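You operate a simulated robot arm through the tools that you are given. There is no shell and no other tool. Be economical: measure what you need, move in short steps, check, and stop when the job is done.

You are at the controls of a simulated two-armed robot. One attempt, no reset.

## Task
Press the black ring into the blue cover at 3 bar and put it in the white tray.
Fine: switch the press off after; press tray out.

The check looks at the end state, three seconds after you hand in, the way a careful person would. Anything else that was tipped, shoved, dropped, spilled or broken makes it a failure. A push-on lid holds only when it is set on centred and level and pressed home; a screw cap is set on level and turned clockwise until tight.

## Robot
Two 7-joint arms with fingered hands on one trunk, on a base that drives. Base frame: it is fixed to the floor where the robot stands at the start and does not move with it; the origin is under the middle of the robot, x ahead of it, y to its left, z up. Units: m, degrees, N and s.
The left shoulder is at the start at [0.08, 0.198, 1.443], the right one opposite. With the tool pointing down near the work surface each hand reaches from about 0.1 to 0.72 m from the robot's upright axis, wherever it stands, measured 20 degrees to its own side. Places, roughly: brown ring [1.1, -0.2, 0.9]; good [0.8, -0.4, 0.8]; green ring [1.1, -0.3, 0.9]; press switch [0.7, 0, 1.2]; press tray [0.5, -0.2, 0.9]; ram dial [0.8, -0.1, 1.2]. Payload 4 kg a hand.
The tool frame of a hand sits at the grasp point between the pads (the TCP): z along the fingers, y along the line on which they close. The tips reach 0.026 m beyond it. The gripper opens to 0.132 m. The gripper's body begins 0.073 m behind the TCP. The gripper is a hand of 4 fingers: y runs from the thumb to the fingers, the wrist lies at [0, 0, -0.239] in the tool frame.
Orientation is told as [roll, pitch, yaw] about the base's x, y, z axes, in that order, counted from this pose: with the fingers straight down and closing along the base's y, the tool's x points along the base's -x, its y along +y and its z along -z.

## Interface
- The arms move only by the tool servo_tool. It takes "left_targets", "right_targets" or both (then of equal length, played together; a hand with none holds still); each is a list of rows, each a list of 6 numbers: the shift along the tool's x, y, z in units of 50 mm (1.0 is 50 mm), then the turn, a rotation vector about the tool's x, y, z in units of 5 degrees (1.0 is 5 degrees). In form: [[dx, dy, dz, rx, ry, rz], ...]. A call has 1 to 8 rows; each row shifts and turns the commanded pose from where the row before left it, along the tool's axes as they then stand. A call with a number of a shift or a turn outside -1 to 1 is refused whole. Rows are played at 5 a second. More than 0.05 m and 8.6 degrees between two rows, and nothing of the call is played. A pose out of reach is approached as far as the arm can. The call stops where the force on the tool passes 70 N (or 10 N more than at its start, if that is more) or the arm is blocked; 0.2 s more then pass. In this call time passes only in rows, and 0.2 s behind the last. It gives the time, the measured TCP pose, the force on the tool (base axes), the opening and the grip force at its end, in the units of the frame above (readings bear some noise), with the torque about the TCP (base axes, N m) and any sound that the robot's microphone picked up.
- Cameras (640 x 400 px; columns grow to the right, rows downward): "scene" is now at [0.1078, -0.0203, 1.6031]; the picture's right is [-0.25, -0.97, 0.00], its down [-0.71, 0.18, -0.68] and it looks along [0.66, -0.17, -0.73] (base axes); focal length 266 px, centre (320, 200). "left" rides on the left gripper at [-0.068, 0.002, -0.097] in its tool frame; the picture's right is [-0.03, -1.00, 0.00], its down [0.82, -0.02, -0.58] and it looks along [0.58, -0.01, 0.82] (tool axes); focal length 270 px, centre (320, 200). "right" rides on the right gripper at [0.068, 0.002, -0.097] in its tool frame; the picture's right is [-0.02, 1.00, 0.00], its down [-0.82, -0.02, -0.58] and it looks along [-0.58, -0.01, 0.82] (tool axes); focal length 270 px, centre (320, 200). There is no depth. A picture from a camera that has moved, and an enlarged one, comes with that camera's place and axes in the base frame and with its lens.
- get_image(camera): a new picture of that camera. The clock stands still meanwhile.
- raise_lower(by): slides the trunk up (or, below 0, down) by that many m; the arms and the scene camera ride with it, the base frame stays. It gives what a move gives, with no picture.
- steer(legs): drives the robot by 1 to 6 legs, each [ahead, left, turn to the left] in m, m and degrees, along the robot's own axes; the way and the turn of a leg run together, so that a leg with both is an arc; at most 1.5 m and 180 degrees a leg. The arms and the cameras ride along, it lands a little off, and it stops where it bumps. It gives what a move gives.
- curl_fingers(finger1, finger2, finger3, thumb_bend, hand): sets how far each is bent, from 0 (flat) to 100 (curled in); at 30 the hand is open as for a grip, at 70 the pads meet at the TCP. One left out holds its place. A second passes; each finger stops where it meets its share of the squeeze, and holds until it gets a number again. It is the only way to open and close the hand. It gives what a move gives, with no picture; readings hold the bend of each and the force on the fingers (four entries, about 0 where the hand has none), thumb and palm.
- head_to(pan, tilt): turns the head with the scene camera to pan (to the left, within 86 degrees either way) and tilt (down, from -29 to 69), counted from straight ahead of the robot. It gives what a move gives.
- zoom(camera, box): a new picture of the part [left, top, right, bottom] of that camera's present view, enlarged. The clock stands still meanwhile.
- finish_job(): hands the job in; it is judged then, once.

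Go step by step. Nothing tells you exact positions but the pictures and the camera data: compare them with the known pose of the tool, close in by small moves and look again before you grip or let go. The budget is 120 turns and 92 pictures, counting those below and the enlarged ones. Unless the task says otherwise, let go and move clear before handing in, and close with one line.

The tools are called as name(argument=value, ...) on one line, values as JSON. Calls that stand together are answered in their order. servo_tool: Moves the arms, as the interface text tells. Its arguments: {"type":"object","properties":{"left_targets":{"type":"array","items":{"type":"array","items":{"type":"number"}}},"right_targets":{"type":"array","items":{"type":"array","items":{"type":"number"}}}},"required":[]} The other tools are called the same way: raise_lower (by) slides the trunk up or down; curl_fingers (finger1, finger2, finger3, thumb_bend, hand) moves the fingers one by one; steer (legs) drives the base; head_to (pan, tilt) turns the head that bears the scene camera; get_image (camera) takes a picture; zoom (camera, box) takes an enlarged picture of a part of a camera's view; finish_job () hands the job in.

At the start:

```text
time: 0.0
left_ee_pos: [0.31, 0.0637, 1.0014]
left_tool_rot: [0.1, 0.0, 0.0]
left_wrist_force: [-0.3, 0.1, 0.1]
left_wrist_torque: [-0.03, -0.05, 0.0]
left_width: 0.1319
left_grasp_force: 0.1
left_shape: jaw
left_bend: [30.0, 30.0, 30.0, 30.0]
left_finger forces: [0.0, 0.0, 0.0, 0.1, 0.0, 0.0]
right_ee_pos: [0.3889, -0.2801, 1.0206]
right_tool_rot: [-0.8, -3.1, -1.2]
right_wrist_force: [-0.6, -0.3, 0.3]
right_wrist_torque: [-0.02, -0.03, -0.04]
right_width: 0.132
right_grasp_force: 0.1
right_shape: jaw
right_bend: [30.0, 30.0, 30.0, 30.0]
right_finger forces: [0.1, 0.0, 0.1, 0.0, 0.1, 0.0]
trunk travel left (down, up): [-0.75, 0.09]
robot x, y, heading: [0.0009, -0.0001, 0.3]
head pan, tilt: [-14.6, 47.1]
```

scene: 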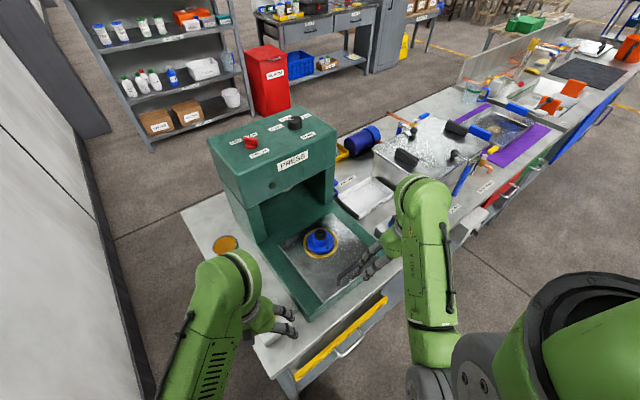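
right: 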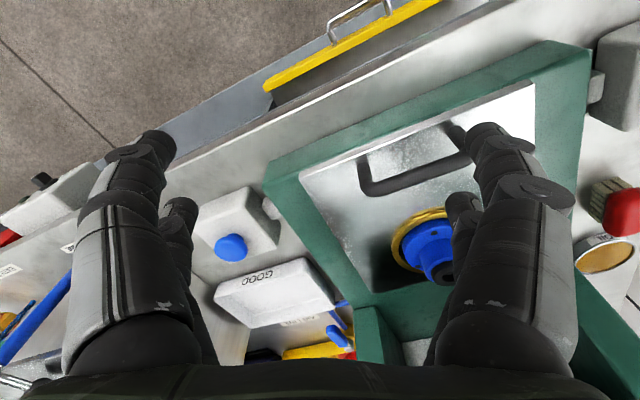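
left: 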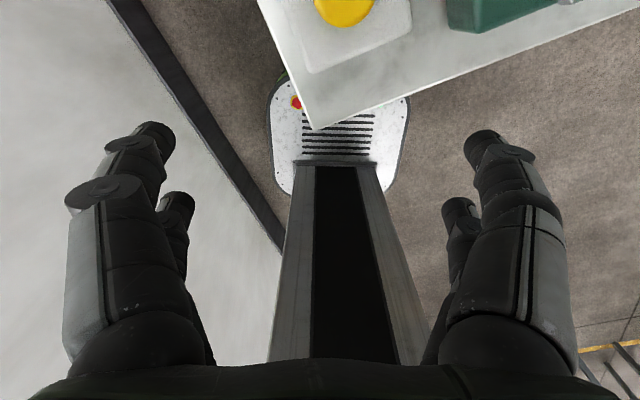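

I see a green press with a tray pulled out, carrying a blue cover, plus a bench with other items. I'll take enlarged looks at the press and the bench to find the rings and controls.

zoom(camera="scene", box=[200, 90, 360, 190])

zoom(camera="scene", box=[330, 90, 490, 190])

zoom(camera="scene", box=[250, 180, 410, 280])

zoom(camera="scene", box=[440, 60, 640, 185])

```text
4.00 times, centred on (280, 140) of scene
camera zoom: at [0.1078, -0.0203, 1.6031], right [-0.25, -0.97, 0.0], down [-0.71, 0.18, -0.68], along [0.66, -0.17, -0.73], focal length 1066 px, centre (480, 440)
```

zoom: 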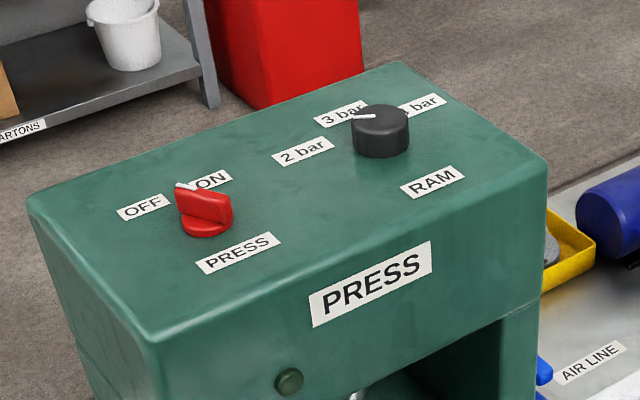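

```text
4.00 times, centred on (410, 140) of scene
camera zoom: at [0.1078, -0.0203, 1.6031], right [-0.25, -0.97, 0.0], down [-0.71, 0.18, -0.68], along [0.66, -0.17, -0.73], focal length 1066 px, centre (-40, 440)
```

zoom: 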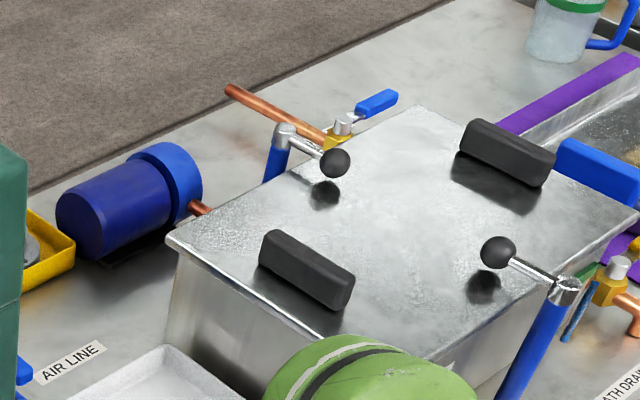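

```text
4.00 times, centred on (330, 230) of scene
camera zoom: at [0.1078, -0.0203, 1.6031], right [-0.25, -0.97, 0.0], down [-0.71, 0.18, -0.68], along [0.66, -0.17, -0.73], focal length 1066 px, centre (280, 80)
```

zoom: 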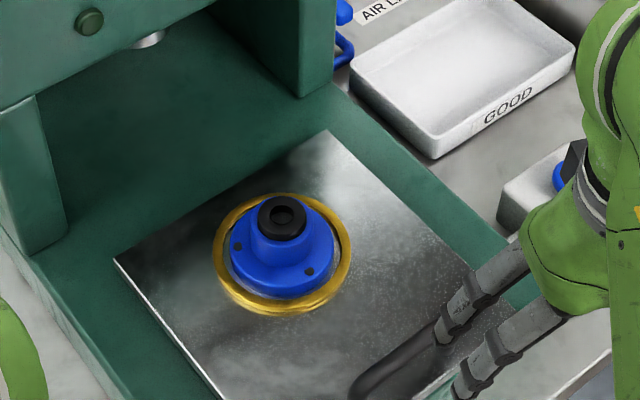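

```text
3.20 times, centred on (540, 122) of scene
camera zoom: at [0.1078, -0.0203, 1.6031], right [-0.25, -0.97, 0.0], down [-0.71, 0.18, -0.68], along [0.66, -0.17, -0.73], focal length 853 px, centre (-384, 448)
```

zoom: 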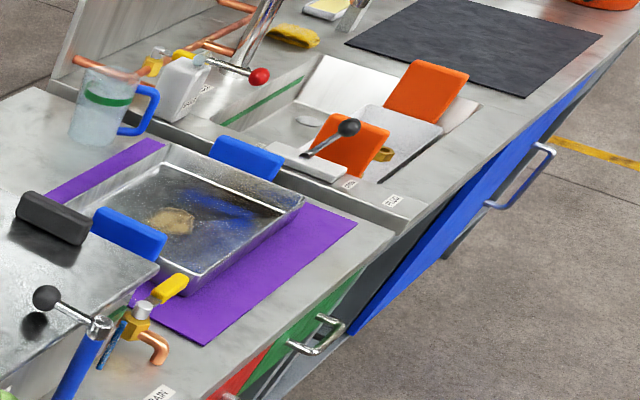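

The black ring already sits on the blue cover's hub. I'll look around the left of the press, the air line and the palm buttons.

head_to(pan=10, tilt=60)

get_image(camera="scene")

zoom(camera="right", box=[160, 150, 360, 360])

zoom(camera="right", box=[540, 0, 640, 350])

```text
time: 0.9
left_ee_pos: [0.311, 0.0638, 1.0001]
left_tool_rot: [-0.1, 0.0, -0.1]
left_wrist_force: [-0.1, 0.0, 0.4]
left_wrist_torque: [0.03, -0.02, -0.02]
left_width: 0.132
left_grasp_force: 0.1
left_shape: jaw
left_bend: [30.0, 30.0, 30.0, 30.0]
left_finger forces: [0.0, 0.0, 0.1, 0.1, 0.1, 0.0]
right_ee_pos: [0.3918, -0.2837, 1.0199]
right_tool_rot: [-0.9, -3.8, -1.4]
right_wrist_force: [0.7, 0.1, -0.6]
right_wrist_torque: [0.02, 0.0, -0.03]
right_width: 0.1317
right_grasp_force: 0.0
right_shape: jaw
right_bend: [30.0, 30.0, 30.0, 30.0]
right_finger forces: [0.0, 0.0, 0.1, 0.0, 0.0, 0.1]
trunk travel left (down, up): [-0.75, 0.09]
robot x, y, heading: [-0.0017, 0.0009, 0.0]
head pan, tilt: [10.0, 60.0]
```

```text
84 pictures are left
camera scene: at [0.0965, 0.011, 1.5845], right [0.17, -0.98, 0.0], down [-0.85, -0.15, -0.5], along [0.49, 0.09, -0.87], focal length 266 px, centre (320, 200)
```

scene: 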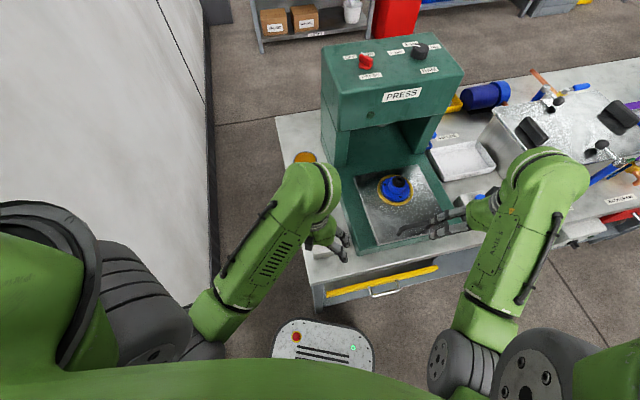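

```text
1.90 times, centred on (260, 255) of right
camera zoom: at [0.317, -0.278, 1.1134], right [0.05, 1.0, -0.01], down [0.78, -0.03, 0.63], along [0.63, -0.04, -0.78], focal length 515 px, centre (434, 95)
```

zoom: 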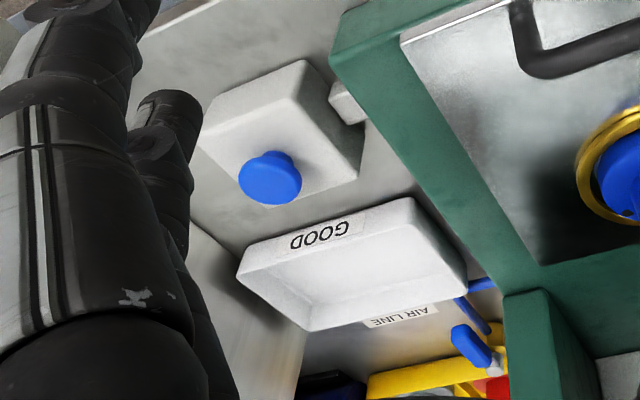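

```text
1.14 times, centred on (590, 175) of right
camera zoom: at [0.317, -0.278, 1.1134], right [0.05, 1.0, -0.01], down [0.78, -0.03, 0.63], along [0.63, -0.04, -0.78], focal length 309 px, centre (11, 229)
```

zoom: 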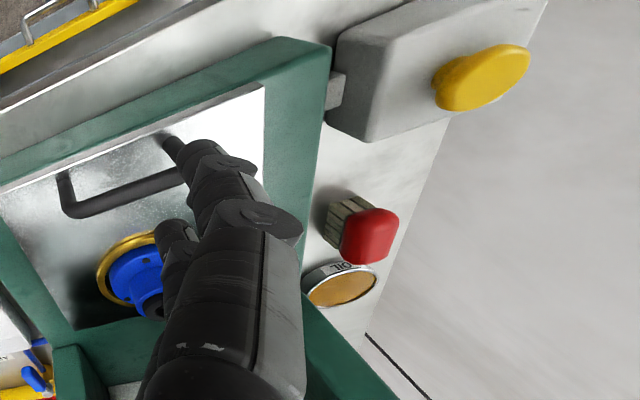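

zoom(camera="right", box=[270, 290, 370, 360])

zoom(camera="scene", box=[320, 30, 480, 130])

zoom(camera="scene", box=[350, 140, 470, 250])

```text
5.71 times, centred on (320, 325) of right
camera zoom: at [0.317, -0.278, 1.1134], right [0.05, 1.0, -0.01], down [0.78, -0.03, 0.63], along [0.63, -0.04, -0.78], focal length 1544 px, centre (320, -514)
```

zoom: 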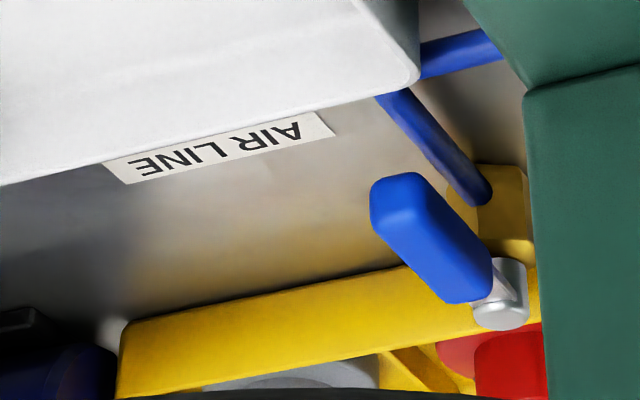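

```text
4.00 times, centred on (400, 80) of scene
camera zoom: at [0.0965, 0.011, 1.5845], right [0.17, -0.98, 0.0], down [-0.85, -0.15, -0.5], along [0.49, 0.09, -0.87], focal length 1066 px, centre (0, 680)
```

zoom: 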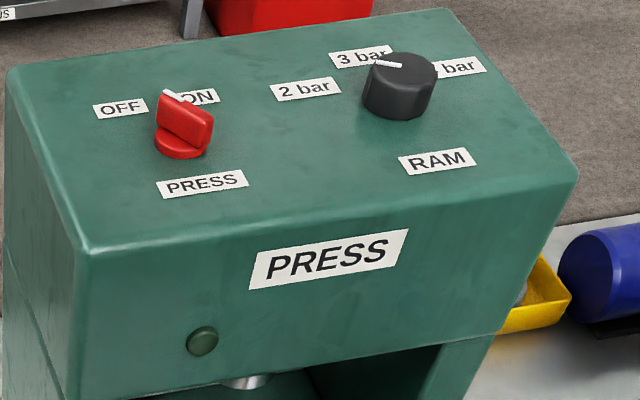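

```text
3.64 times, centred on (410, 195) of scene
camera zoom: at [0.0965, 0.011, 1.5845], right [0.17, -0.98, 0.0], down [-0.85, -0.15, -0.5], along [0.49, 0.09, -0.87], focal length 969 px, centre (-7, 218)
```

zoom: 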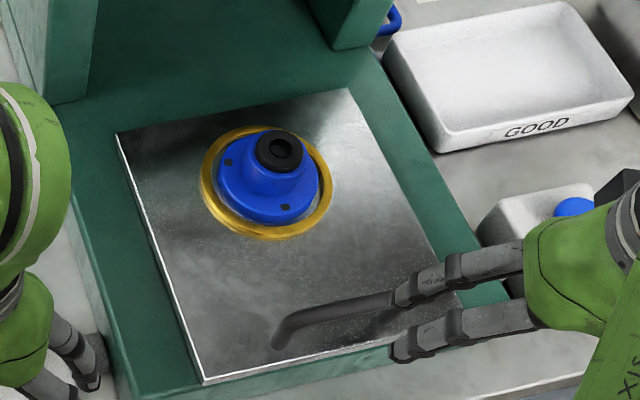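

The dial looks like it's at 2 bar and the switch at OFF. The press faces me at about 23° yaw and the controls are a bit far, so I'll retract and lift the hands, then stand square to the bench.

servo_tool(right_targets=[[0, 0, -1, 0, 0, 0], [0, 0, -1, 0, 0, 0], [0.5, 0, -1, 0, 0, 0], [1, 0, -0.5, 0, 0, 0], [1, 0, 0, 0, 0, 0]], left_targets=[[0, 0, -1, 0, 0, 0], [0, 0, -1, 0, 0, 0], [0, 0, -1, 0, 0, 0], [0, 0, 0, 0, 0, 0], [0, 0, 0, 0, 0, 0]])

steer(legs=[[0, 0, 23.5], [0, -0.38, 0]])

head_to(pan=0, tilt=50)

get_image(camera="scene")

```text
refused: row 3 steps farther than a row can; nothing moved
```

```text
time: 4.5
left_ee_pos: [0.4084, -0.1669, 0.9988]
left_tool_rot: [-0.1, -0.1, 22.9]
left_wrist_force: [0.5, 0.7, 0.2]
left_wrist_torque: [-0.02, 0.0, 0.0]
left_width: 0.1321
left_grasp_force: 0.1
left_shape: jaw
left_bend: [30.0, 30.0, 30.0, 30.0]
left_finger forces: [0.0, 0.0, 0.1, 0.1, 0.1, 0.0]
right_ee_pos: [0.621, -0.451, 1.0241]
right_tool_rot: [-1.2, -4.4, 21.7]
right_wrist_force: [-0.4, -0.3, -0.2]
right_wrist_torque: [-0.01, 0.01, -0.03]
right_width: 0.1318
right_grasp_force: 0.2
right_shape: jaw
right_bend: [30.0, 30.0, 30.0, 30.0]
right_finger forces: [0.1, 0.1, 0.0, 0.1, 0.0, 0.0]
trunk travel left (down, up): [-0.75, 0.09]
robot x, y, heading: [0.1488, -0.35, 23.3]
head pan, tilt: [10.0, 60.0]
```

```text
time: 5.2
left_ee_pos: [0.4088, -0.1674, 0.9996]
left_tool_rot: [-0.1, -0.1, 22.9]
left_wrist_force: [0.2, 0.7, 0.2]
left_wrist_torque: [0.0, 0.02, 0.01]
left_width: 0.132
left_grasp_force: 0.0
left_shape: jaw
left_bend: [30.0, 30.0, 30.0, 30.0]
left_finger forces: [0.0, 0.0, 0.0, 0.0, 0.0, 0.0]
right_ee_pos: [0.623, -0.4543, 1.0267]
right_tool_rot: [-1.2, -4.7, 21.5]
right_wrist_force: [-0.6, 0.2, -0.2]
right_wrist_torque: [0.0, -0.02, -0.01]
right_width: 0.1322
right_grasp_force: 0.0
right_shape: jaw
right_bend: [30.0, 30.0, 30.0, 30.0]
right_finger forces: [0.1, 0.1, 0.0, 0.1, 0.1, 0.1]
trunk travel left (down, up): [-0.75, 0.09]
robot x, y, heading: [0.1518, -0.3466, 22.9]
head pan, tilt: [0.0, 50.0]
```

```text
78 pictures are left
camera scene: at [0.247, -0.3058, 1.5968], right [0.39, -0.92, 0.0], down [-0.71, -0.3, -0.64], along [0.59, 0.25, -0.77], focal length 266 px, centre (320, 200)
```

scene: 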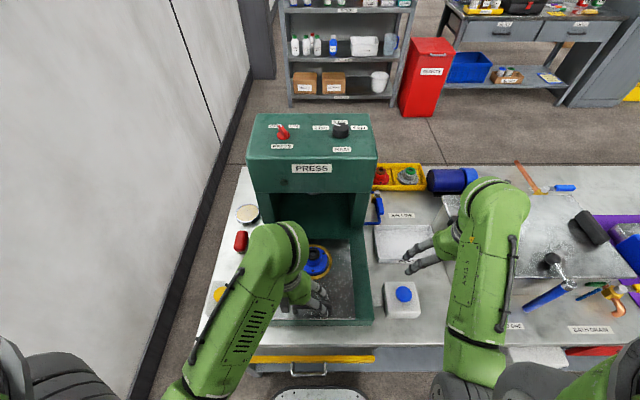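

The robot is now square to the press and nothing was touched, though the arm lift was refused because a diagonal step was too large. I'll zoom on the controls and the air valve.

zoom(camera="scene", box=[250, 110, 380, 190])

zoom(camera="scene", box=[350, 155, 440, 235])

```text
4.92 times, centred on (315, 150) of scene
camera zoom: at [0.247, -0.3058, 1.5968], right [0.39, -0.92, 0.0], down [-0.71, -0.3, -0.64], along [0.59, 0.25, -0.77], focal length 1312 px, centre (345, 446)
```

zoom: 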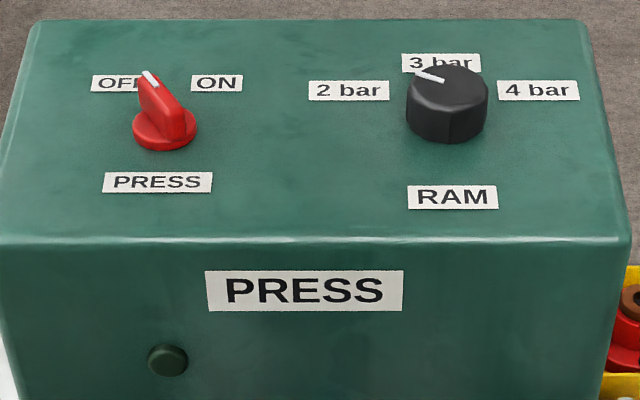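

```text
5.00 times, centred on (395, 195) of scene
camera zoom: at [0.247, -0.3058, 1.5968], right [0.39, -0.92, 0.0], down [-0.71, -0.3, -0.64], along [0.59, 0.25, -0.77], focal length 1333 px, centre (-55, 225)
```

zoom: 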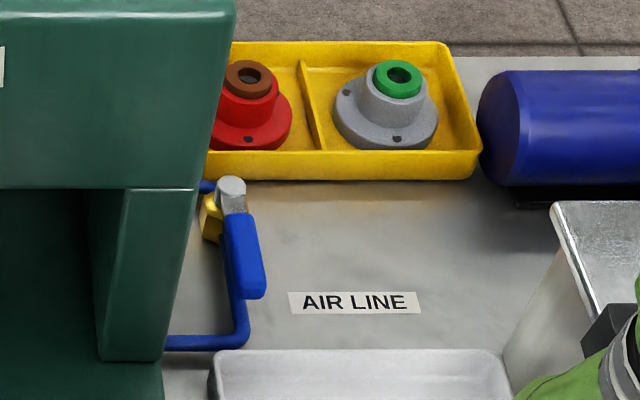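

The air valve handle lies along its pipe, so it is open. The dial is at 2 bar and needs about 55° clockwise; the switch is OFF. I'll lift the left hand out of the way to see the tray and its handle.

servo_tool(left_targets=[[0, 0, -1, 0, 0, 0], [0, 0, -1, 0, 0, 0], [0, 0, -1, 0, 0, 0], [0, 0.9, 0, 0, 0, 0], [0, 0.9, 0, 0, 0, 0], [0, 0.9, 0, 0, 0, 0]], right_targets=[[0, 0, -1, 0, 0, 0], [0, 0, -1, 0, 0, 0], [0, 0, -1, 0, 0, 0], [0, 0, -1, 0, 0, 0], [1, 0, 0, 0, 0, 0], [1, 0, 0, 0, 0, 0]])

head_to(pan=0, tilt=60)

get_image(camera="scene")

get_image(camera="right")

get_image(camera="left")

```text
time: 6.5
left_ee_pos: [0.373, -0.0803, 1.011]
left_tool_rot: [-0.1, -0.1, 23.1]
left_wrist_force: [-0.8, 0.2, -0.3]
left_wrist_torque: [0.04, 0.01, 0.0]
left_width: 0.1319
left_grasp_force: 0.1
left_shape: jaw
left_bend: [30.0, 30.0, 30.0, 30.0]
left_finger forces: [0.0, 0.1, 0.0, 0.1, 0.1, 0.1]
left hand out of reach, approached as far as the arm can: row 1, 2, 3, 5
right_ee_pos: [0.6432, -0.4547, 1.1206]
right_tool_rot: [-5.8, -19.7, 24.3]
right_wrist_force: [-0.3, 0.0, 1.0]
right_wrist_torque: [0.01, -0.03, 0.02]
right_width: 0.1321
right_grasp_force: 0.1
right_shape: jaw
right_bend: [30.0, 30.0, 30.0, 30.0]
right_finger forces: [0.0, 0.0, 0.0, 0.0, 0.0, 0.1]
right hand out of reach, approached as far as the arm can: row 1, 2, 3, 4, 6
trunk travel left (down, up): [-0.75, 0.09]
robot x, y, heading: [0.1488, -0.3451, 23.0]
head pan, tilt: [0.0, 50.0]
stopped in row 6 (right hand): the arm was blocked; the commanded pose is now the measured one
```

```text
time: 7.2
left_ee_pos: [0.3747, -0.082, 1.0096]
left_tool_rot: [0.0, -0.1, 23.0]
left_wrist_force: [-0.2, 0.3, -1.1]
left_wrist_torque: [-0.03, 0.0, 0.01]
left_width: 0.1317
left_grasp_force: 0.1
left_shape: jaw
left_bend: [30.0, 30.0, 30.0, 30.0]
left_finger forces: [0.0, 0.0, 0.1, 0.0, 0.1, 0.1]
right_ee_pos: [0.646, -0.4546, 1.1197]
right_tool_rot: [-5.8, -19.7, 24.3]
right_wrist_force: [-0.4, 0.2, -0.7]
right_wrist_torque: [-0.02, 0.01, -0.01]
right_width: 0.1322
right_grasp_force: 0.1
right_shape: jaw
right_bend: [30.0, 30.0, 30.0, 30.0]
right_finger forces: [0.0, 0.1, 0.0, 0.1, 0.0, 0.0]
trunk travel left (down, up): [-0.75, 0.09]
robot x, y, heading: [0.1484, -0.3503, 22.6]
head pan, tilt: [0.0, 60.0]
```

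```text
75 pictures are left
camera scene: at [0.2374, -0.3102, 1.5837], right [0.39, -0.92, 0.0], down [-0.8, -0.34, -0.5], along [0.46, 0.2, -0.87], focal length 266 px, centre (320, 200)
```

scene: 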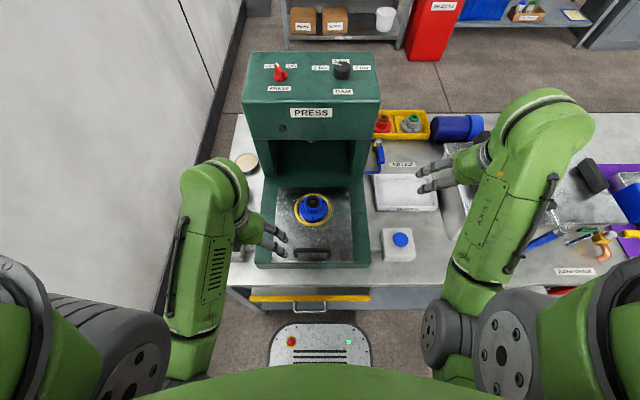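

```text
74 pictures are left
camera right: at [0.5519, -0.4848, 1.1891], right [-0.36, 0.93, -0.09], down [0.51, 0.27, 0.82], along [0.78, 0.25, -0.57], focal length 270 px, centre (320, 200)
```

right: 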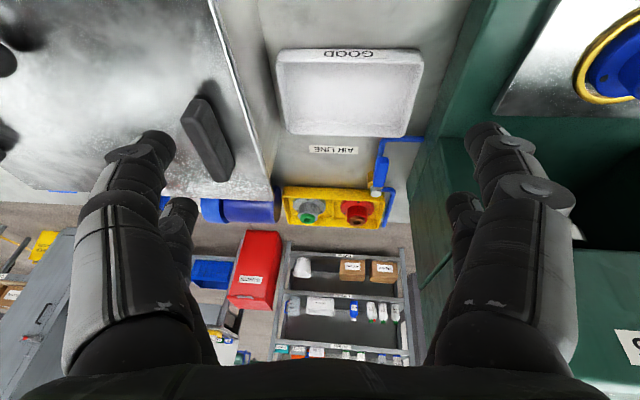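

```text
73 pictures are left
camera left: at [0.4354, -0.053, 1.107], right [0.41, -0.91, 0.0], down [-0.74, -0.34, 0.58], along [-0.52, -0.24, -0.82], focal length 270 px, centre (320, 200)
```

left: 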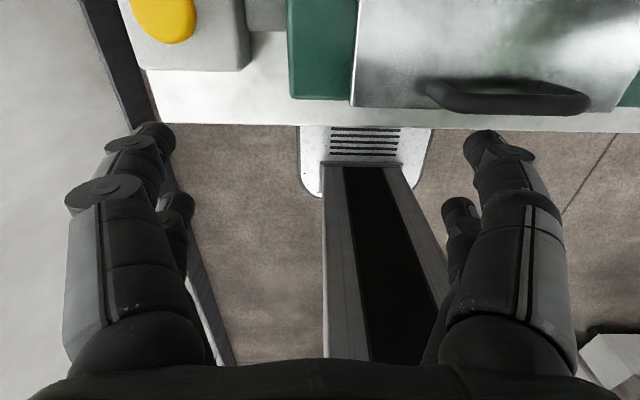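

The tray handle is an arch near the tray's front edge, at about [0.445, -0.20, 0.905]. I'll close the left hand, tilt it forward and bring it in front of the handle to push the tray in.

curl_fingers(hand="left", finger1=70, finger2=70, finger3=70, thumb_bend=70)

servo_tool(left_targets=[[0, -0.46, 0, 0, -1, 0], [0, -0.46, 0, 0, -1, 0], [0, -0.46, 0, 0, -1, 0], [0, -0.46, 0, 0, -1, 0], [0, -0.46, 0, 0, -1, 0], [0, -0.46, 0, 0, -1, 0]])

```text
time: 8.2
left_ee_pos: [0.3742, -0.081, 1.0112]
left_tool_rot: [0.0, -0.2, 23.1]
left_wrist_force: [0.1, -0.6, 0.1]
left_wrist_torque: [0.0, 0.01, -0.01]
left_width: 0.0016
left_grasp_force: 0.0
left_shape: fingers
left_bend: [70.0, 70.0, 70.0, 70.0]
left_finger forces: [0.0, 0.0, 0.1, 0.1, 0.1, 0.1]
right_ee_pos: [0.6443, -0.4554, 1.1219]
right_tool_rot: [-5.8, -19.8, 24.4]
right_wrist_force: [-0.9, -0.3, -0.6]
right_wrist_torque: [-0.03, -0.01, -0.01]
right_width: 0.1316
right_grasp_force: 0.0
right_shape: jaw
right_bend: [30.0, 30.0, 30.0, 30.0]
right_finger forces: [0.0, 0.0, 0.0, 0.0, 0.0, 0.0]
trunk travel left (down, up): [-0.75, 0.09]
robot x, y, heading: [0.147, -0.347, 23.0]
head pan, tilt: [0.0, 60.0]
```

```text
time: 9.6
left_ee_pos: [0.4295, -0.2093, 1.0096]
left_tool_rot: [0.0, -30.2, 23.1]
left_wrist_force: [0.2, 0.0, -0.1]
left_wrist_torque: [0.02, -0.01, 0.01]
left_width: 0.0015
left_grasp_force: 0.1
left_shape: fingers
left_bend: [70.0, 70.0, 70.0, 70.0]
left_finger forces: [0.0, 0.0, 0.0, 0.0, 0.1, 0.0]
right_ee_pos: [0.6461, -0.4549, 1.1214]
right_tool_rot: [-5.8, -19.9, 24.4]
right_wrist_force: [-0.3, 0.3, -0.4]
right_wrist_torque: [0.03, 0.02, -0.01]
right_width: 0.132
right_grasp_force: 0.2
right_shape: jaw
right_bend: [30.0, 30.0, 30.0, 30.0]
right_finger forces: [0.0, 0.0, 0.1, 0.0, 0.0, 0.0]
trunk travel left (down, up): [-0.75, 0.09]
robot x, y, heading: [0.1487, -0.3441, 23.2]
head pan, tilt: [0.0, 60.0]
```

servo_tool(left_targets=[[0.85, 0.2, -0.45, 0, 0, 0], [0.475, 0, 0.823, 0, 0, 0], [0.475, 0, 0.823, 0, 0, 0]])

zoom(camera="scene", box=[230, 180, 400, 290])

get_image(camera="left")

```text
time: 10.4
left_ee_pos: [0.3835, -0.2188, 0.9121]
left_tool_rot: [0.0, -30.1, 23.1]
left_wrist_force: [-0.3, -0.6, -0.4]
left_wrist_torque: [0.0, -0.02, 0.0]
left_width: 0.0015
left_grasp_force: 0.1
left_shape: fingers
left_bend: [70.0, 70.0, 70.0, 70.0]
left_finger forces: [0.0, 0.0, 0.0, 0.1, 0.1, 0.0]
right_ee_pos: [0.6472, -0.4547, 1.1206]
right_tool_rot: [-5.8, -19.8, 24.4]
right_wrist_force: [0.1, -0.3, 0.6]
right_wrist_torque: [-0.05, -0.01, -0.03]
right_width: 0.1321
right_grasp_force: 0.1
right_shape: jaw
right_bend: [30.0, 30.0, 30.0, 30.0]
right_finger forces: [0.0, 0.1, 0.1, 0.0, 0.1, 0.0]
trunk travel left (down, up): [-0.75, 0.09]
robot x, y, heading: [0.1485, -0.3462, 22.9]
head pan, tilt: [0.0, 60.0]
```

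```text
3.64 times, centred on (315, 235) of scene
camera zoom: at [0.239, -0.3106, 1.584], right [0.39, -0.92, 0.0], down [-0.8, -0.34, -0.5], along [0.46, 0.2, -0.87], focal length 969 px, centre (338, 73)
```

zoom: 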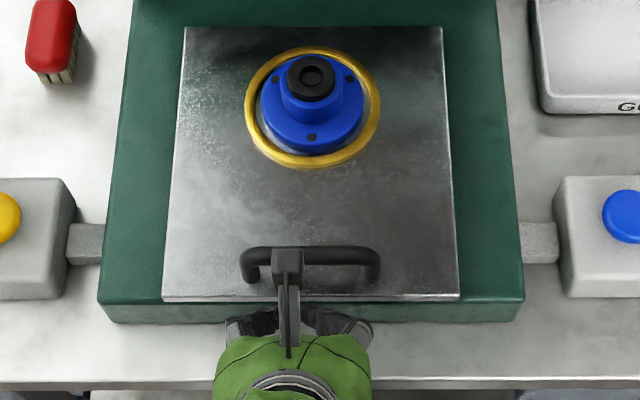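

```text
71 pictures are left
camera left: at [0.3911, -0.2143, 1.0308], right [0.41, -0.91, 0.01], down [-0.91, -0.41, 0.09], along [-0.08, -0.05, -1.0], focal length 270 px, centre (320, 200)
```

left: 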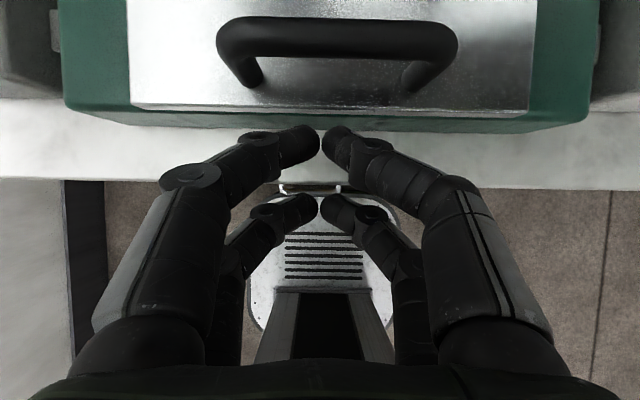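

The fist is behind the handle. Pushing forward slowly.

servo_tool(left_targets=[[-0.346, -0.05, 0.2, 0, 0, 0], [-0.346, 0, 0.2, 0, 0, 0], [-0.26, 0, 0.15, 0, 0, 0], [-0.26, 0, 0.15, 0, 0, 0], [-0.26, 0, 0.15, 0, 0, 0], [-0.26, 0, 0.15, 0, 0, 0], [-0.26, 0, 0.15, 0, 0, 0], [-0.26, 0, 0.15, 0, 0, 0]])

zoom(camera="scene", box=[230, 140, 400, 250])

```text
time: 12.2
left_ee_pos: [0.5008, -0.1685, 0.9125]
left_tool_rot: [0.0, -30.1, 23.0]
left_wrist_force: [-1.5, 0.1, 0.0]
left_wrist_torque: [-0.02, 0.0, 0.01]
left_width: 0.0011
left_grasp_force: 0.9
left_shape: fingers
left_bend: [70.0, 70.0, 70.0, 70.0]
left_finger forces: [0.8, 0.0, 0.0, 0.0, 0.8, 0.1]
right_ee_pos: [0.6458, -0.4544, 1.1222]
right_tool_rot: [-5.8, -19.8, 24.5]
right_wrist_force: [0.2, 0.0, 0.0]
right_wrist_torque: [-0.01, -0.01, 0.02]
right_width: 0.1317
right_grasp_force: 0.0
right_shape: jaw
right_bend: [30.0, 30.0, 30.0, 30.0]
right_finger forces: [0.1, 0.0, 0.1, 0.0, 0.1, 0.0]
trunk travel left (down, up): [-0.75, 0.09]
robot x, y, heading: [0.146, -0.3484, 22.9]
head pan, tilt: [0.0, 60.0]
```

```text
3.64 times, centred on (315, 195) of scene
camera zoom: at [0.2382, -0.3101, 1.584], right [0.39, -0.92, 0.0], down [-0.8, -0.34, -0.5], along [0.46, 0.2, -0.87], focal length 969 px, centre (338, 218)
```

zoom: 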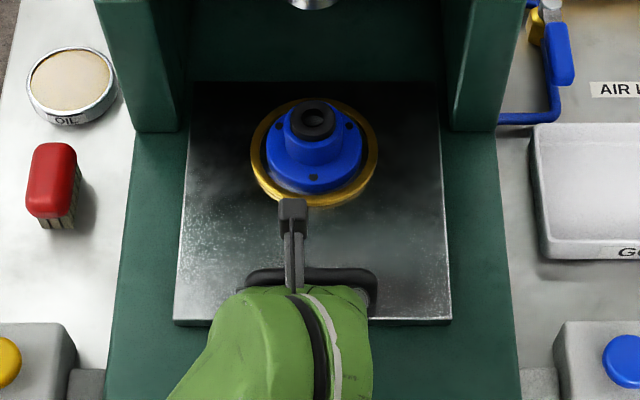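

The tray slides in straight with little force. I keep pushing.

servo_tool(left_targets=[[-0.26, 0, 0.15, 0, 0, 0], [-0.26, 0, 0.15, 0, 0, 0], [-0.26, 0, 0.15, 0, 0, 0], [-0.26, 0, 0.15, 0, 0, 0], [-0.26, 0, 0.15, 0, 0, 0], [-0.26, 0, 0.15, 0, 0, 0]])

get_image(camera="scene")

```text
time: 13.6
left_ee_pos: [0.5861, -0.1326, 0.9156]
left_tool_rot: [0.0, -30.1, 23.0]
left_wrist_force: [-0.4, -0.2, -1.7]
left_wrist_torque: [0.03, 0.03, 0.02]
left_width: 0.0013
left_grasp_force: 0.9
left_shape: fingers
left_bend: [70.0, 70.0, 70.0, 70.0]
left_finger forces: [0.6, 0.0, 0.1, 0.0, 0.6, 0.0]
right_ee_pos: [0.6454, -0.4532, 1.1215]
right_tool_rot: [-5.8, -19.8, 24.4]
right_wrist_force: [-0.3, 0.5, -0.2]
right_wrist_torque: [-0.01, 0.0, 0.0]
right_width: 0.1322
right_grasp_force: 0.1
right_shape: jaw
right_bend: [30.0, 30.0, 30.0, 30.0]
right_finger forces: [0.0, 0.0, 0.0, 0.0, 0.0, 0.0]
trunk travel left (down, up): [-0.75, 0.09]
robot x, y, heading: [0.1455, -0.3504, 23.1]
head pan, tilt: [0.0, 60.0]
```

```text
69 pictures are left
camera scene: at [0.2382, -0.3098, 1.584], right [0.39, -0.92, 0.0], down [-0.8, -0.34, -0.5], along [0.46, 0.2, -0.87], focal length 266 px, centre (320, 200)
```

scene: 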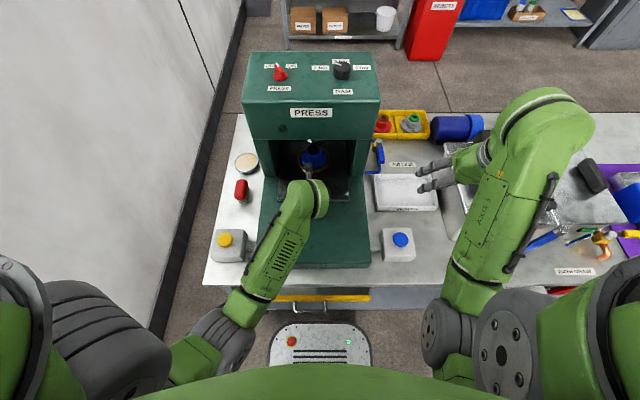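

servo_tool(left_targets=[[-0.26, 0, 0.15, 0, 0, 0], [-0.26, 0, 0.15, 0, 0, 0], [-0.173, 0, 0.1, 0, 0, 0], [-0.173, 0, 0.1, 0, 0, 0], [-0.173, 0, 0.1, 0, 0, 0]])

zoom(camera="scene", box=[240, 110, 390, 210])

```text
time: 14.4
left_ee_pos: [0.6022, -0.1287, 0.9032]
left_tool_rot: [-0.4, -27.5, 23.4]
left_wrist_force: [-42.0, -24.9, 5.5]
left_wrist_torque: [0.45, -0.67, 0.45]
left_width: 0.0
left_grasp_force: 22.9
left_shape: fingers
left_bend: [71.0, 70.0, 70.0, 70.0]
left_finger forces: [31.9, 0.0, 0.1, 0.0, 14.4, 0.1]
right_ee_pos: [0.6401, -0.4579, 1.1245]
right_tool_rot: [-6.0, -20.2, 24.5]
right_wrist_force: [-0.4, 0.6, 0.3]
right_wrist_torque: [0.0, 0.0, 0.03]
right_width: 0.1317
right_grasp_force: 0.1
right_shape: jaw
right_bend: [30.0, 30.0, 30.0, 30.0]
right_finger forces: [0.0, 0.0, 0.1, 0.0, 0.0, 0.0]
trunk travel left (down, up): [-0.75, 0.09]
robot x, y, heading: [0.1449, -0.3472, 23.0]
head pan, tilt: [0.0, 60.0]
stopped in row 3 (left hand): the force on the tool passed its limit at 85 N (the readings are from after the stop); the commanded pose is now the measured one
```

```text
4.00 times, centred on (315, 160) of scene
camera zoom: at [0.2309, -0.3136, 1.5851], right [0.39, -0.92, 0.0], down [-0.8, -0.34, -0.5], along [0.46, 0.2, -0.86], focal length 1066 px, centre (340, 360)
```

zoom: 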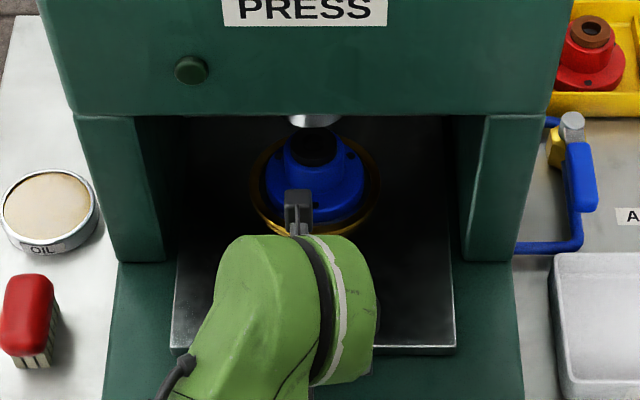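

The tray reached its end stop under the ram. I'll back the left hand off and raise the trunk for the switch and dial.

servo_tool(left_targets=[[0.69, 0, -0.4, 0, 0, 0], [0.69, 0, -0.4, 0, 0, 0], [0.69, 0, -0.4, 0, 0, 0], [0.69, 0, -0.4, 0, 0, 0]])

raise_lower(by=0.08)

curl_fingers(hand="left", finger1=48, finger2=48, finger3=48, thumb_bend=48)

get_image(camera="scene")

```text
time: 15.4
left_ee_pos: [0.4638, -0.1868, 0.908]
left_tool_rot: [-0.1, -28.4, 23.3]
left_wrist_force: [0.0, 0.3, -0.7]
left_wrist_torque: [-0.01, -0.01, 0.03]
left_width: 0.0011
left_grasp_force: 0.0
left_shape: fingers
left_bend: [70.0, 70.0, 70.0, 70.0]
left_finger forces: [0.1, 0.0, 0.0, 0.0, 0.0, 0.0]
right_ee_pos: [0.644, -0.454, 1.1236]
right_tool_rot: [-5.8, -20.0, 24.4]
right_wrist_force: [0.4, 0.0, 0.7]
right_wrist_torque: [-0.03, 0.0, 0.01]
right_width: 0.1321
right_grasp_force: 0.1
right_shape: jaw
right_bend: [30.0, 30.0, 30.0, 30.0]
right_finger forces: [0.1, 0.0, 0.0, 0.0, 0.0, 0.0]
trunk travel left (down, up): [-0.75, 0.09]
robot x, y, heading: [0.1422, -0.3485, 23.2]
head pan, tilt: [0.0, 60.0]
```

```text
time: 16.6
left_ee_pos: [0.4656, -0.1871, 0.9896]
left_tool_rot: [-0.2, -28.4, 23.3]
left_wrist_force: [0.5, 0.5, -0.5]
left_wrist_torque: [0.02, 0.01, 0.01]
left_width: 0.0011
left_grasp_force: 0.1
left_shape: fingers
left_bend: [70.0, 70.0, 70.0, 70.0]
left_finger forces: [0.0, 0.0, 0.0, 0.0, 0.0, 0.0]
right_ee_pos: [0.6452, -0.4549, 1.2038]
right_tool_rot: [-5.8, -20.0, 24.5]
right_wrist_force: [-0.3, -0.2, -0.2]
right_wrist_torque: [-0.01, 0.01, 0.02]
right_width: 0.1318
right_grasp_force: 0.1
right_shape: jaw
right_bend: [30.0, 30.0, 30.0, 30.0]
right_finger forces: [0.1, 0.0, 0.0, 0.0, 0.1, 0.0]
trunk travel left (down, up): [-0.83, 0.01]
robot x, y, heading: [0.148, -0.3515, 22.9]
head pan, tilt: [0.0, 60.0]
```

```text
time: 17.6
left_ee_pos: [0.4649, -0.1866, 0.9905]
left_tool_rot: [-0.2, -28.3, 23.3]
left_wrist_force: [-0.4, -0.4, -0.1]
left_wrist_torque: [0.0, -0.02, -0.01]
left_width: 0.072
left_grasp_force: 0.0
left_shape: fingers
left_bend: [48.0, 48.0, 48.0, 48.0]
left_finger forces: [0.0, 0.0, 0.0, 0.0, 0.1, 0.0]
right_ee_pos: [0.6449, -0.4546, 1.204]
right_tool_rot: [-5.9, -20.0, 24.4]
right_wrist_force: [0.5, 0.5, -0.1]
right_wrist_torque: [0.01, 0.01, -0.02]
right_width: 0.132
right_grasp_force: 0.1
right_shape: jaw
right_bend: [30.0, 30.0, 30.0, 30.0]
right_finger forces: [0.0, 0.1, 0.1, 0.0, 0.0, 0.1]
trunk travel left (down, up): [-0.83, 0.01]
robot x, y, heading: [0.1461, -0.3527, 23.2]
head pan, tilt: [0.0, 60.0]
```

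```text
67 pictures are left
camera scene: at [0.2359, -0.3107, 1.6642], right [0.39, -0.92, 0.0], down [-0.8, -0.34, -0.5], along [0.46, 0.2, -0.87], focal length 266 px, centre (320, 200)
```

scene: 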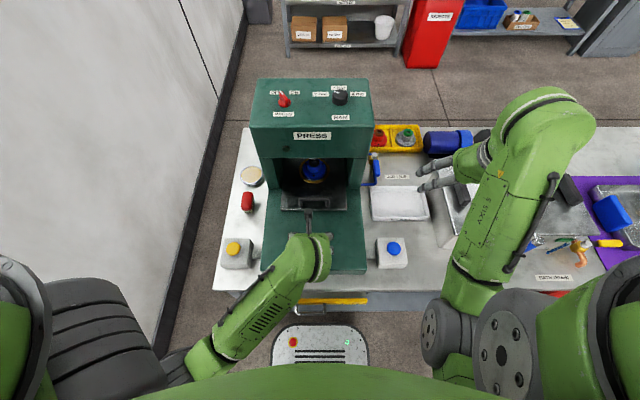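

zoom(camera="scene", box=[245, 70, 375, 150])

```text
4.92 times, centred on (310, 110) of scene
camera zoom: at [0.2359, -0.3107, 1.6642], right [0.39, -0.92, 0.0], down [-0.8, -0.34, -0.5], along [0.46, 0.2, -0.87], focal length 1312 px, centre (369, 643)
```

zoom: 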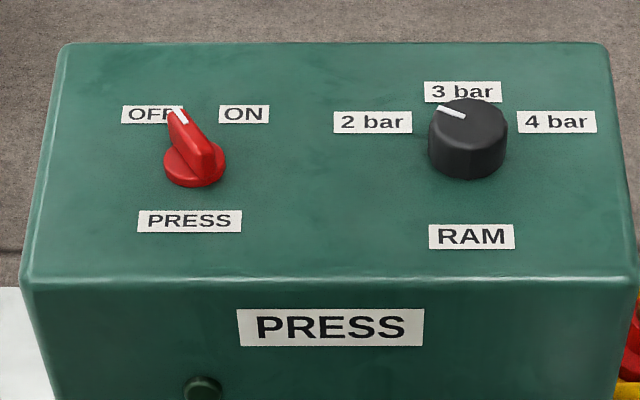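

servo_tool(right_targets=[[-0.2, 0, -0.56, 0, 0, 0], [-0.2, 0, -0.56, 0, 0, 0], [0, 0.9, 0, 0, 0, 0], [0, 0.9, 0, 0, 0, 0], [0, 0.9, 0, 0, 0, 0], [0, 0.9, 0, 0, 0, 0]])

get_image(camera="right")

```text
time: 18.9
left_ee_pos: [0.4655, -0.1861, 0.9888]
left_tool_rot: [-0.2, -28.2, 23.3]
left_wrist_force: [0.3, 0.1, -0.2]
left_wrist_torque: [0.03, -0.02, 0.02]
left_width: 0.0722
left_grasp_force: 0.1
left_shape: fingers
left_bend: [48.0, 48.0, 48.0, 48.0]
left_finger forces: [0.0, 0.0, 0.0, 0.0, 0.0, 0.0]
right_ee_pos: [0.5838, -0.2778, 1.1918]
right_tool_rot: [-5.9, -19.8, 24.5]
right_wrist_force: [-0.2, 1.0, 0.4]
right_wrist_torque: [0.0, -0.04, -0.03]
right_width: 0.1319
right_grasp_force: 0.1
right_shape: jaw
right_bend: [30.0, 30.0, 30.0, 30.0]
right_finger forces: [0.1, 0.0, 0.0, 0.0, 0.0, 0.0]
right hand out of reach, approached as far as the arm can: row 1, 2
trunk travel left (down, up): [-0.83, 0.01]
robot x, y, heading: [0.1483, -0.3476, 23.2]
head pan, tilt: [0.0, 60.0]
```

```text
65 pictures are left
camera right: at [0.4907, -0.3093, 1.2587], right [-0.36, 0.93, -0.09], down [0.51, 0.27, 0.82], along [0.79, 0.25, -0.57], focal length 270 px, centre (320, 200)
```

right: 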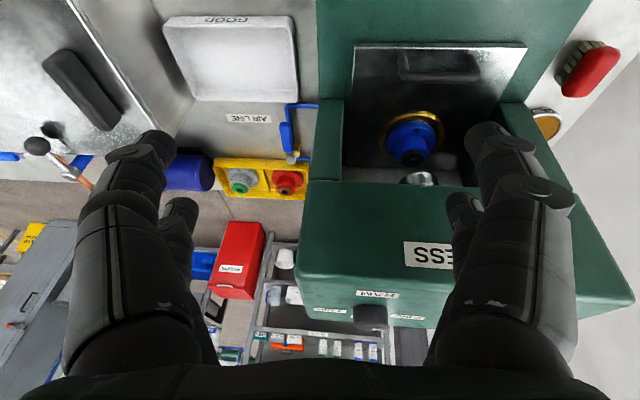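

servo_tool(right_targets=[[0, 0, 0, -0.3, 1, 0], [0, 0, 0, -0.3, 1, 0], [0, 0, 0, -0.3, 1, 0], [0, 0, 0, -0.3, 1, 0], [-0.8, 0, -0.3, 0, 0, 0], [0, 0, -0.9, 0, 0, 0], [0, 0, -0.9, 0, 0, 0]])

```text
time: 20.6
left_ee_pos: [0.4651, -0.186, 0.9883]
left_tool_rot: [-0.2, -28.3, 23.2]
left_wrist_force: [-0.4, -0.1, 0.6]
left_wrist_torque: [-0.03, -0.02, -0.01]
left_width: 0.0721
left_grasp_force: 0.1
left_shape: fingers
left_bend: [48.0, 48.0, 48.0, 48.0]
left_finger forces: [0.0, 0.0, 0.0, 0.1, 0.0, 0.0]
right_ee_pos: [0.6788, -0.2303, 1.2039]
right_tool_rot: [0.3, 0.2, 23.4]
right_wrist_force: [-1.1, 0.6, -0.1]
right_wrist_torque: [0.02, 0.01, 0.02]
right_width: 0.132
right_grasp_force: 0.0
right_shape: jaw
right_bend: [30.0, 30.0, 30.0, 30.0]
right_finger forces: [0.1, 0.1, 0.1, 0.0, 0.0, 0.0]
right hand out of reach, approached as far as the arm can: row 1, 2, 3, 4, 6, 7
trunk travel left (down, up): [-0.83, 0.01]
robot x, y, heading: [0.1448, -0.3462, 23.2]
head pan, tilt: [0.0, 60.0]
```

servo_tool(right_targets=[[-0.6, 0, 0, 0, 0, 0], [-0.6, 0, 0, 0, 0, 0]])

get_image(camera="right")

zoom(camera="scene", box=[245, 70, 405, 170])

```text
time: 21.1
left_ee_pos: [0.4663, -0.1861, 0.9882]
left_tool_rot: [-0.1, -28.1, 23.3]
left_wrist_force: [-0.2, 0.2, 0.3]
left_wrist_torque: [0.0, -0.02, 0.01]
left_width: 0.0721
left_grasp_force: 0.0
left_shape: fingers
left_bend: [48.0, 48.0, 48.0, 48.0]
left_finger forces: [0.0, 0.1, 0.0, 0.0, 0.1, 0.1]
right_ee_pos: [0.7345, -0.2071, 1.2022]
right_tool_rot: [0.4, 0.3, 23.5]
right_wrist_force: [0.4, -0.6, -1.2]
right_wrist_torque: [0.0, 0.01, -0.03]
right_width: 0.1322
right_grasp_force: 0.0
right_shape: jaw
right_bend: [30.0, 30.0, 30.0, 30.0]
right_finger forces: [0.0, 0.0, 0.0, 0.0, 0.0, 0.0]
trunk travel left (down, up): [-0.83, 0.01]
robot x, y, heading: [0.1443, -0.347, 22.9]
head pan, tilt: [0.0, 60.0]
```

```text
64 pictures are left
camera right: at [0.6718, -0.2329, 1.3007], right [-0.38, 0.93, 0.01], down [0.76, 0.3, 0.57], along [0.53, 0.22, -0.82], focal length 270 px, centre (320, 200)
```

right: 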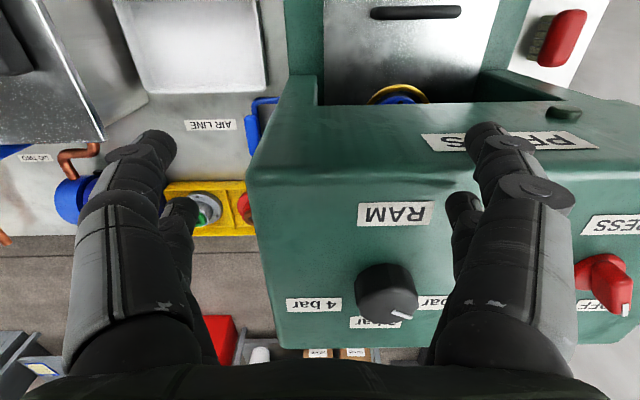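

```text
4.00 times, centred on (325, 120) of scene
camera zoom: at [0.239, -0.3089, 1.6638], right [0.39, -0.92, 0.0], down [-0.8, -0.34, -0.5], along [0.46, 0.19, -0.87], focal length 1066 px, centre (300, 520)
```

zoom: 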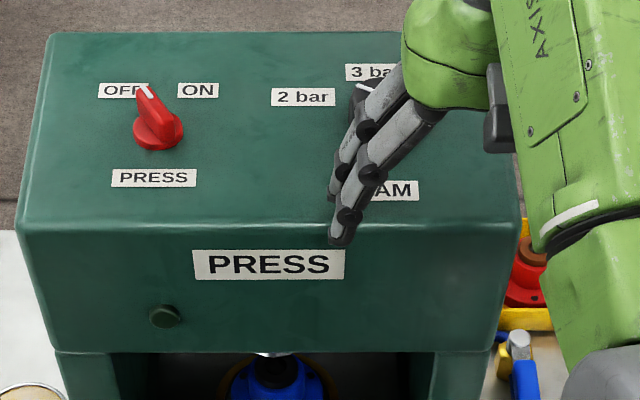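

Triangulation puts the panel at z≈1.166, the dial top at about [0.808, -0.122, 1.19] and the switch at about [0.737, 0.009]. I'll raise the right hand before going over the dial.

servo_tool(right_targets=[[0, 0, -0.5, 0, 0, 0], [0, 0, -0.5, 0, 0, 0]])

```text
time: 21.8
left_ee_pos: [0.4646, -0.1859, 0.9886]
left_tool_rot: [-0.2, -28.2, 23.5]
left_wrist_force: [-0.3, -0.7, 0.3]
left_wrist_torque: [-0.03, -0.03, 0.01]
left_width: 0.0723
left_grasp_force: 0.1
left_shape: fingers
left_bend: [48.0, 48.0, 48.0, 48.0]
left_finger forces: [0.0, 0.0, 0.1, 0.0, 0.0, 0.0]
right_ee_pos: [0.7309, -0.2084, 1.2527]
right_tool_rot: [0.4, 0.2, 23.4]
right_wrist_force: [-0.1, -0.5, -0.8]
right_wrist_torque: [-0.03, -0.01, 0.02]
right_width: 0.132
right_grasp_force: 0.1
right_shape: jaw
right_bend: [30.0, 30.0, 30.0, 30.0]
right_finger forces: [0.0, 0.0, 0.1, 0.1, 0.0, 0.0]
trunk travel left (down, up): [-0.83, 0.01]
robot x, y, heading: [0.1483, -0.3495, 22.8]
head pan, tilt: [0.0, 60.0]
```

servo_tool(right_targets=[[-0.69, 0.33, 0, 0, 0, 0], [-0.69, 0.33, 0, 0, 0, 0], [-0.69, 0.33, 0, 0, 0, 0], [0, 0, 0, 0, 0, -1], [0, 0, 0, 0, 0, -1], [0, 0, 0, 0, 0, -1], [0, 0, 0, 0, 0, -1], [0, 0, 0, 0, 0, -1]])

curl_fingers(hand="right", finger1=45, finger2=45, finger3=45, thumb_bend=45)

get_image(camera="right")

zoom(camera="scene", box=[245, 60, 405, 160])

```text
time: 23.6
left_ee_pos: [0.4642, -0.1864, 0.9893]
left_tool_rot: [-0.2, -28.4, 23.3]
left_wrist_force: [0.5, -0.7, -0.9]
left_wrist_torque: [0.0, 0.01, 0.01]
left_width: 0.0725
left_grasp_force: 0.1
left_shape: fingers
left_bend: [48.0, 48.0, 48.0, 48.0]
left_finger forces: [0.0, 0.0, 0.1, 0.0, 0.1, 0.0]
right_ee_pos: [0.8047, -0.1246, 1.2538]
right_tool_rot: [0.5, 0.0, 48.6]
right_wrist_force: [0.4, -0.6, 0.5]
right_wrist_torque: [0.02, 0.0, -0.01]
right_width: 0.1321
right_grasp_force: 0.0
right_shape: jaw
right_bend: [30.0, 30.0, 30.0, 30.0]
right_finger forces: [0.0, 0.1, 0.1, 0.1, 0.1, 0.1]
trunk travel left (down, up): [-0.83, 0.01]
robot x, y, heading: [0.1473, -0.3488, 22.7]
head pan, tilt: [0.0, 60.0]
```

```text
time: 24.6
left_ee_pos: [0.4645, -0.1877, 0.9891]
left_tool_rot: [-0.2, -28.3, 23.3]
left_wrist_force: [0.5, -0.4, 0.5]
left_wrist_torque: [0.01, -0.02, 0.02]
left_width: 0.0723
left_grasp_force: 0.1
left_shape: fingers
left_bend: [48.0, 48.0, 48.0, 48.0]
left_finger forces: [0.0, 0.1, 0.0, 0.0, 0.0, 0.0]
right_ee_pos: [0.8051, -0.1231, 1.2536]
right_tool_rot: [0.4, 0.0, 48.4]
right_wrist_force: [-0.1, 0.1, -0.5]
right_wrist_torque: [0.01, -0.03, 0.03]
right_width: 0.0837
right_grasp_force: 0.0
right_shape: fingers
right_bend: [45.0, 45.0, 45.0, 45.0]
right_finger forces: [0.0, 0.1, 0.0, 0.0, 0.0, 0.1]
trunk travel left (down, up): [-0.83, 0.01]
robot x, y, heading: [0.1476, -0.3472, 23.1]
head pan, tilt: [0.0, 60.0]
```

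```text
62 pictures are left
camera right: at [0.7589, -0.1746, 1.3504], right [-0.73, 0.68, 0.01], down [0.56, 0.59, 0.58], along [0.39, 0.43, -0.82], focal length 270 px, centre (320, 200)
```

right: 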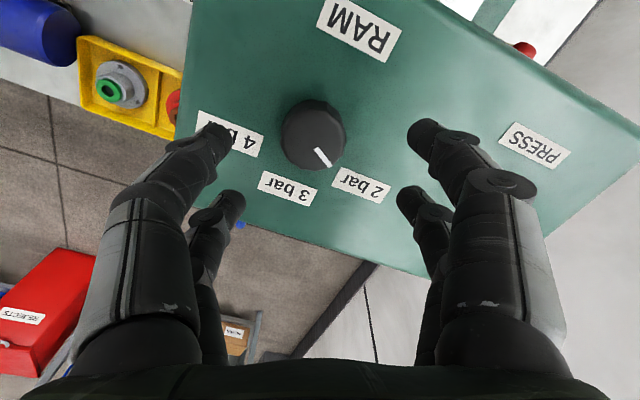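

```text
4.00 times, centred on (325, 110) of scene
camera zoom: at [0.2362, -0.3104, 1.664], right [0.39, -0.92, 0.0], down [-0.8, -0.34, -0.5], along [0.46, 0.2, -0.87], focal length 1066 px, centre (300, 560)
```

zoom: 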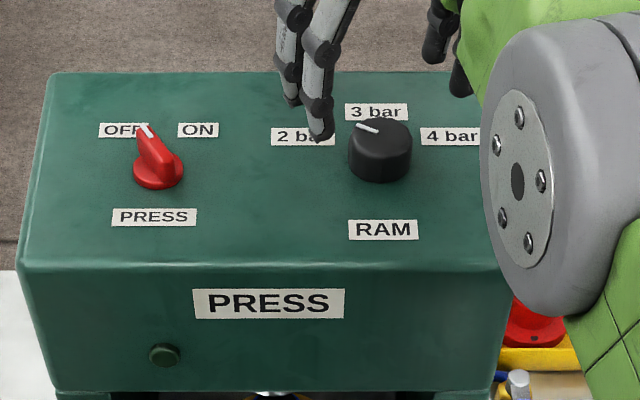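

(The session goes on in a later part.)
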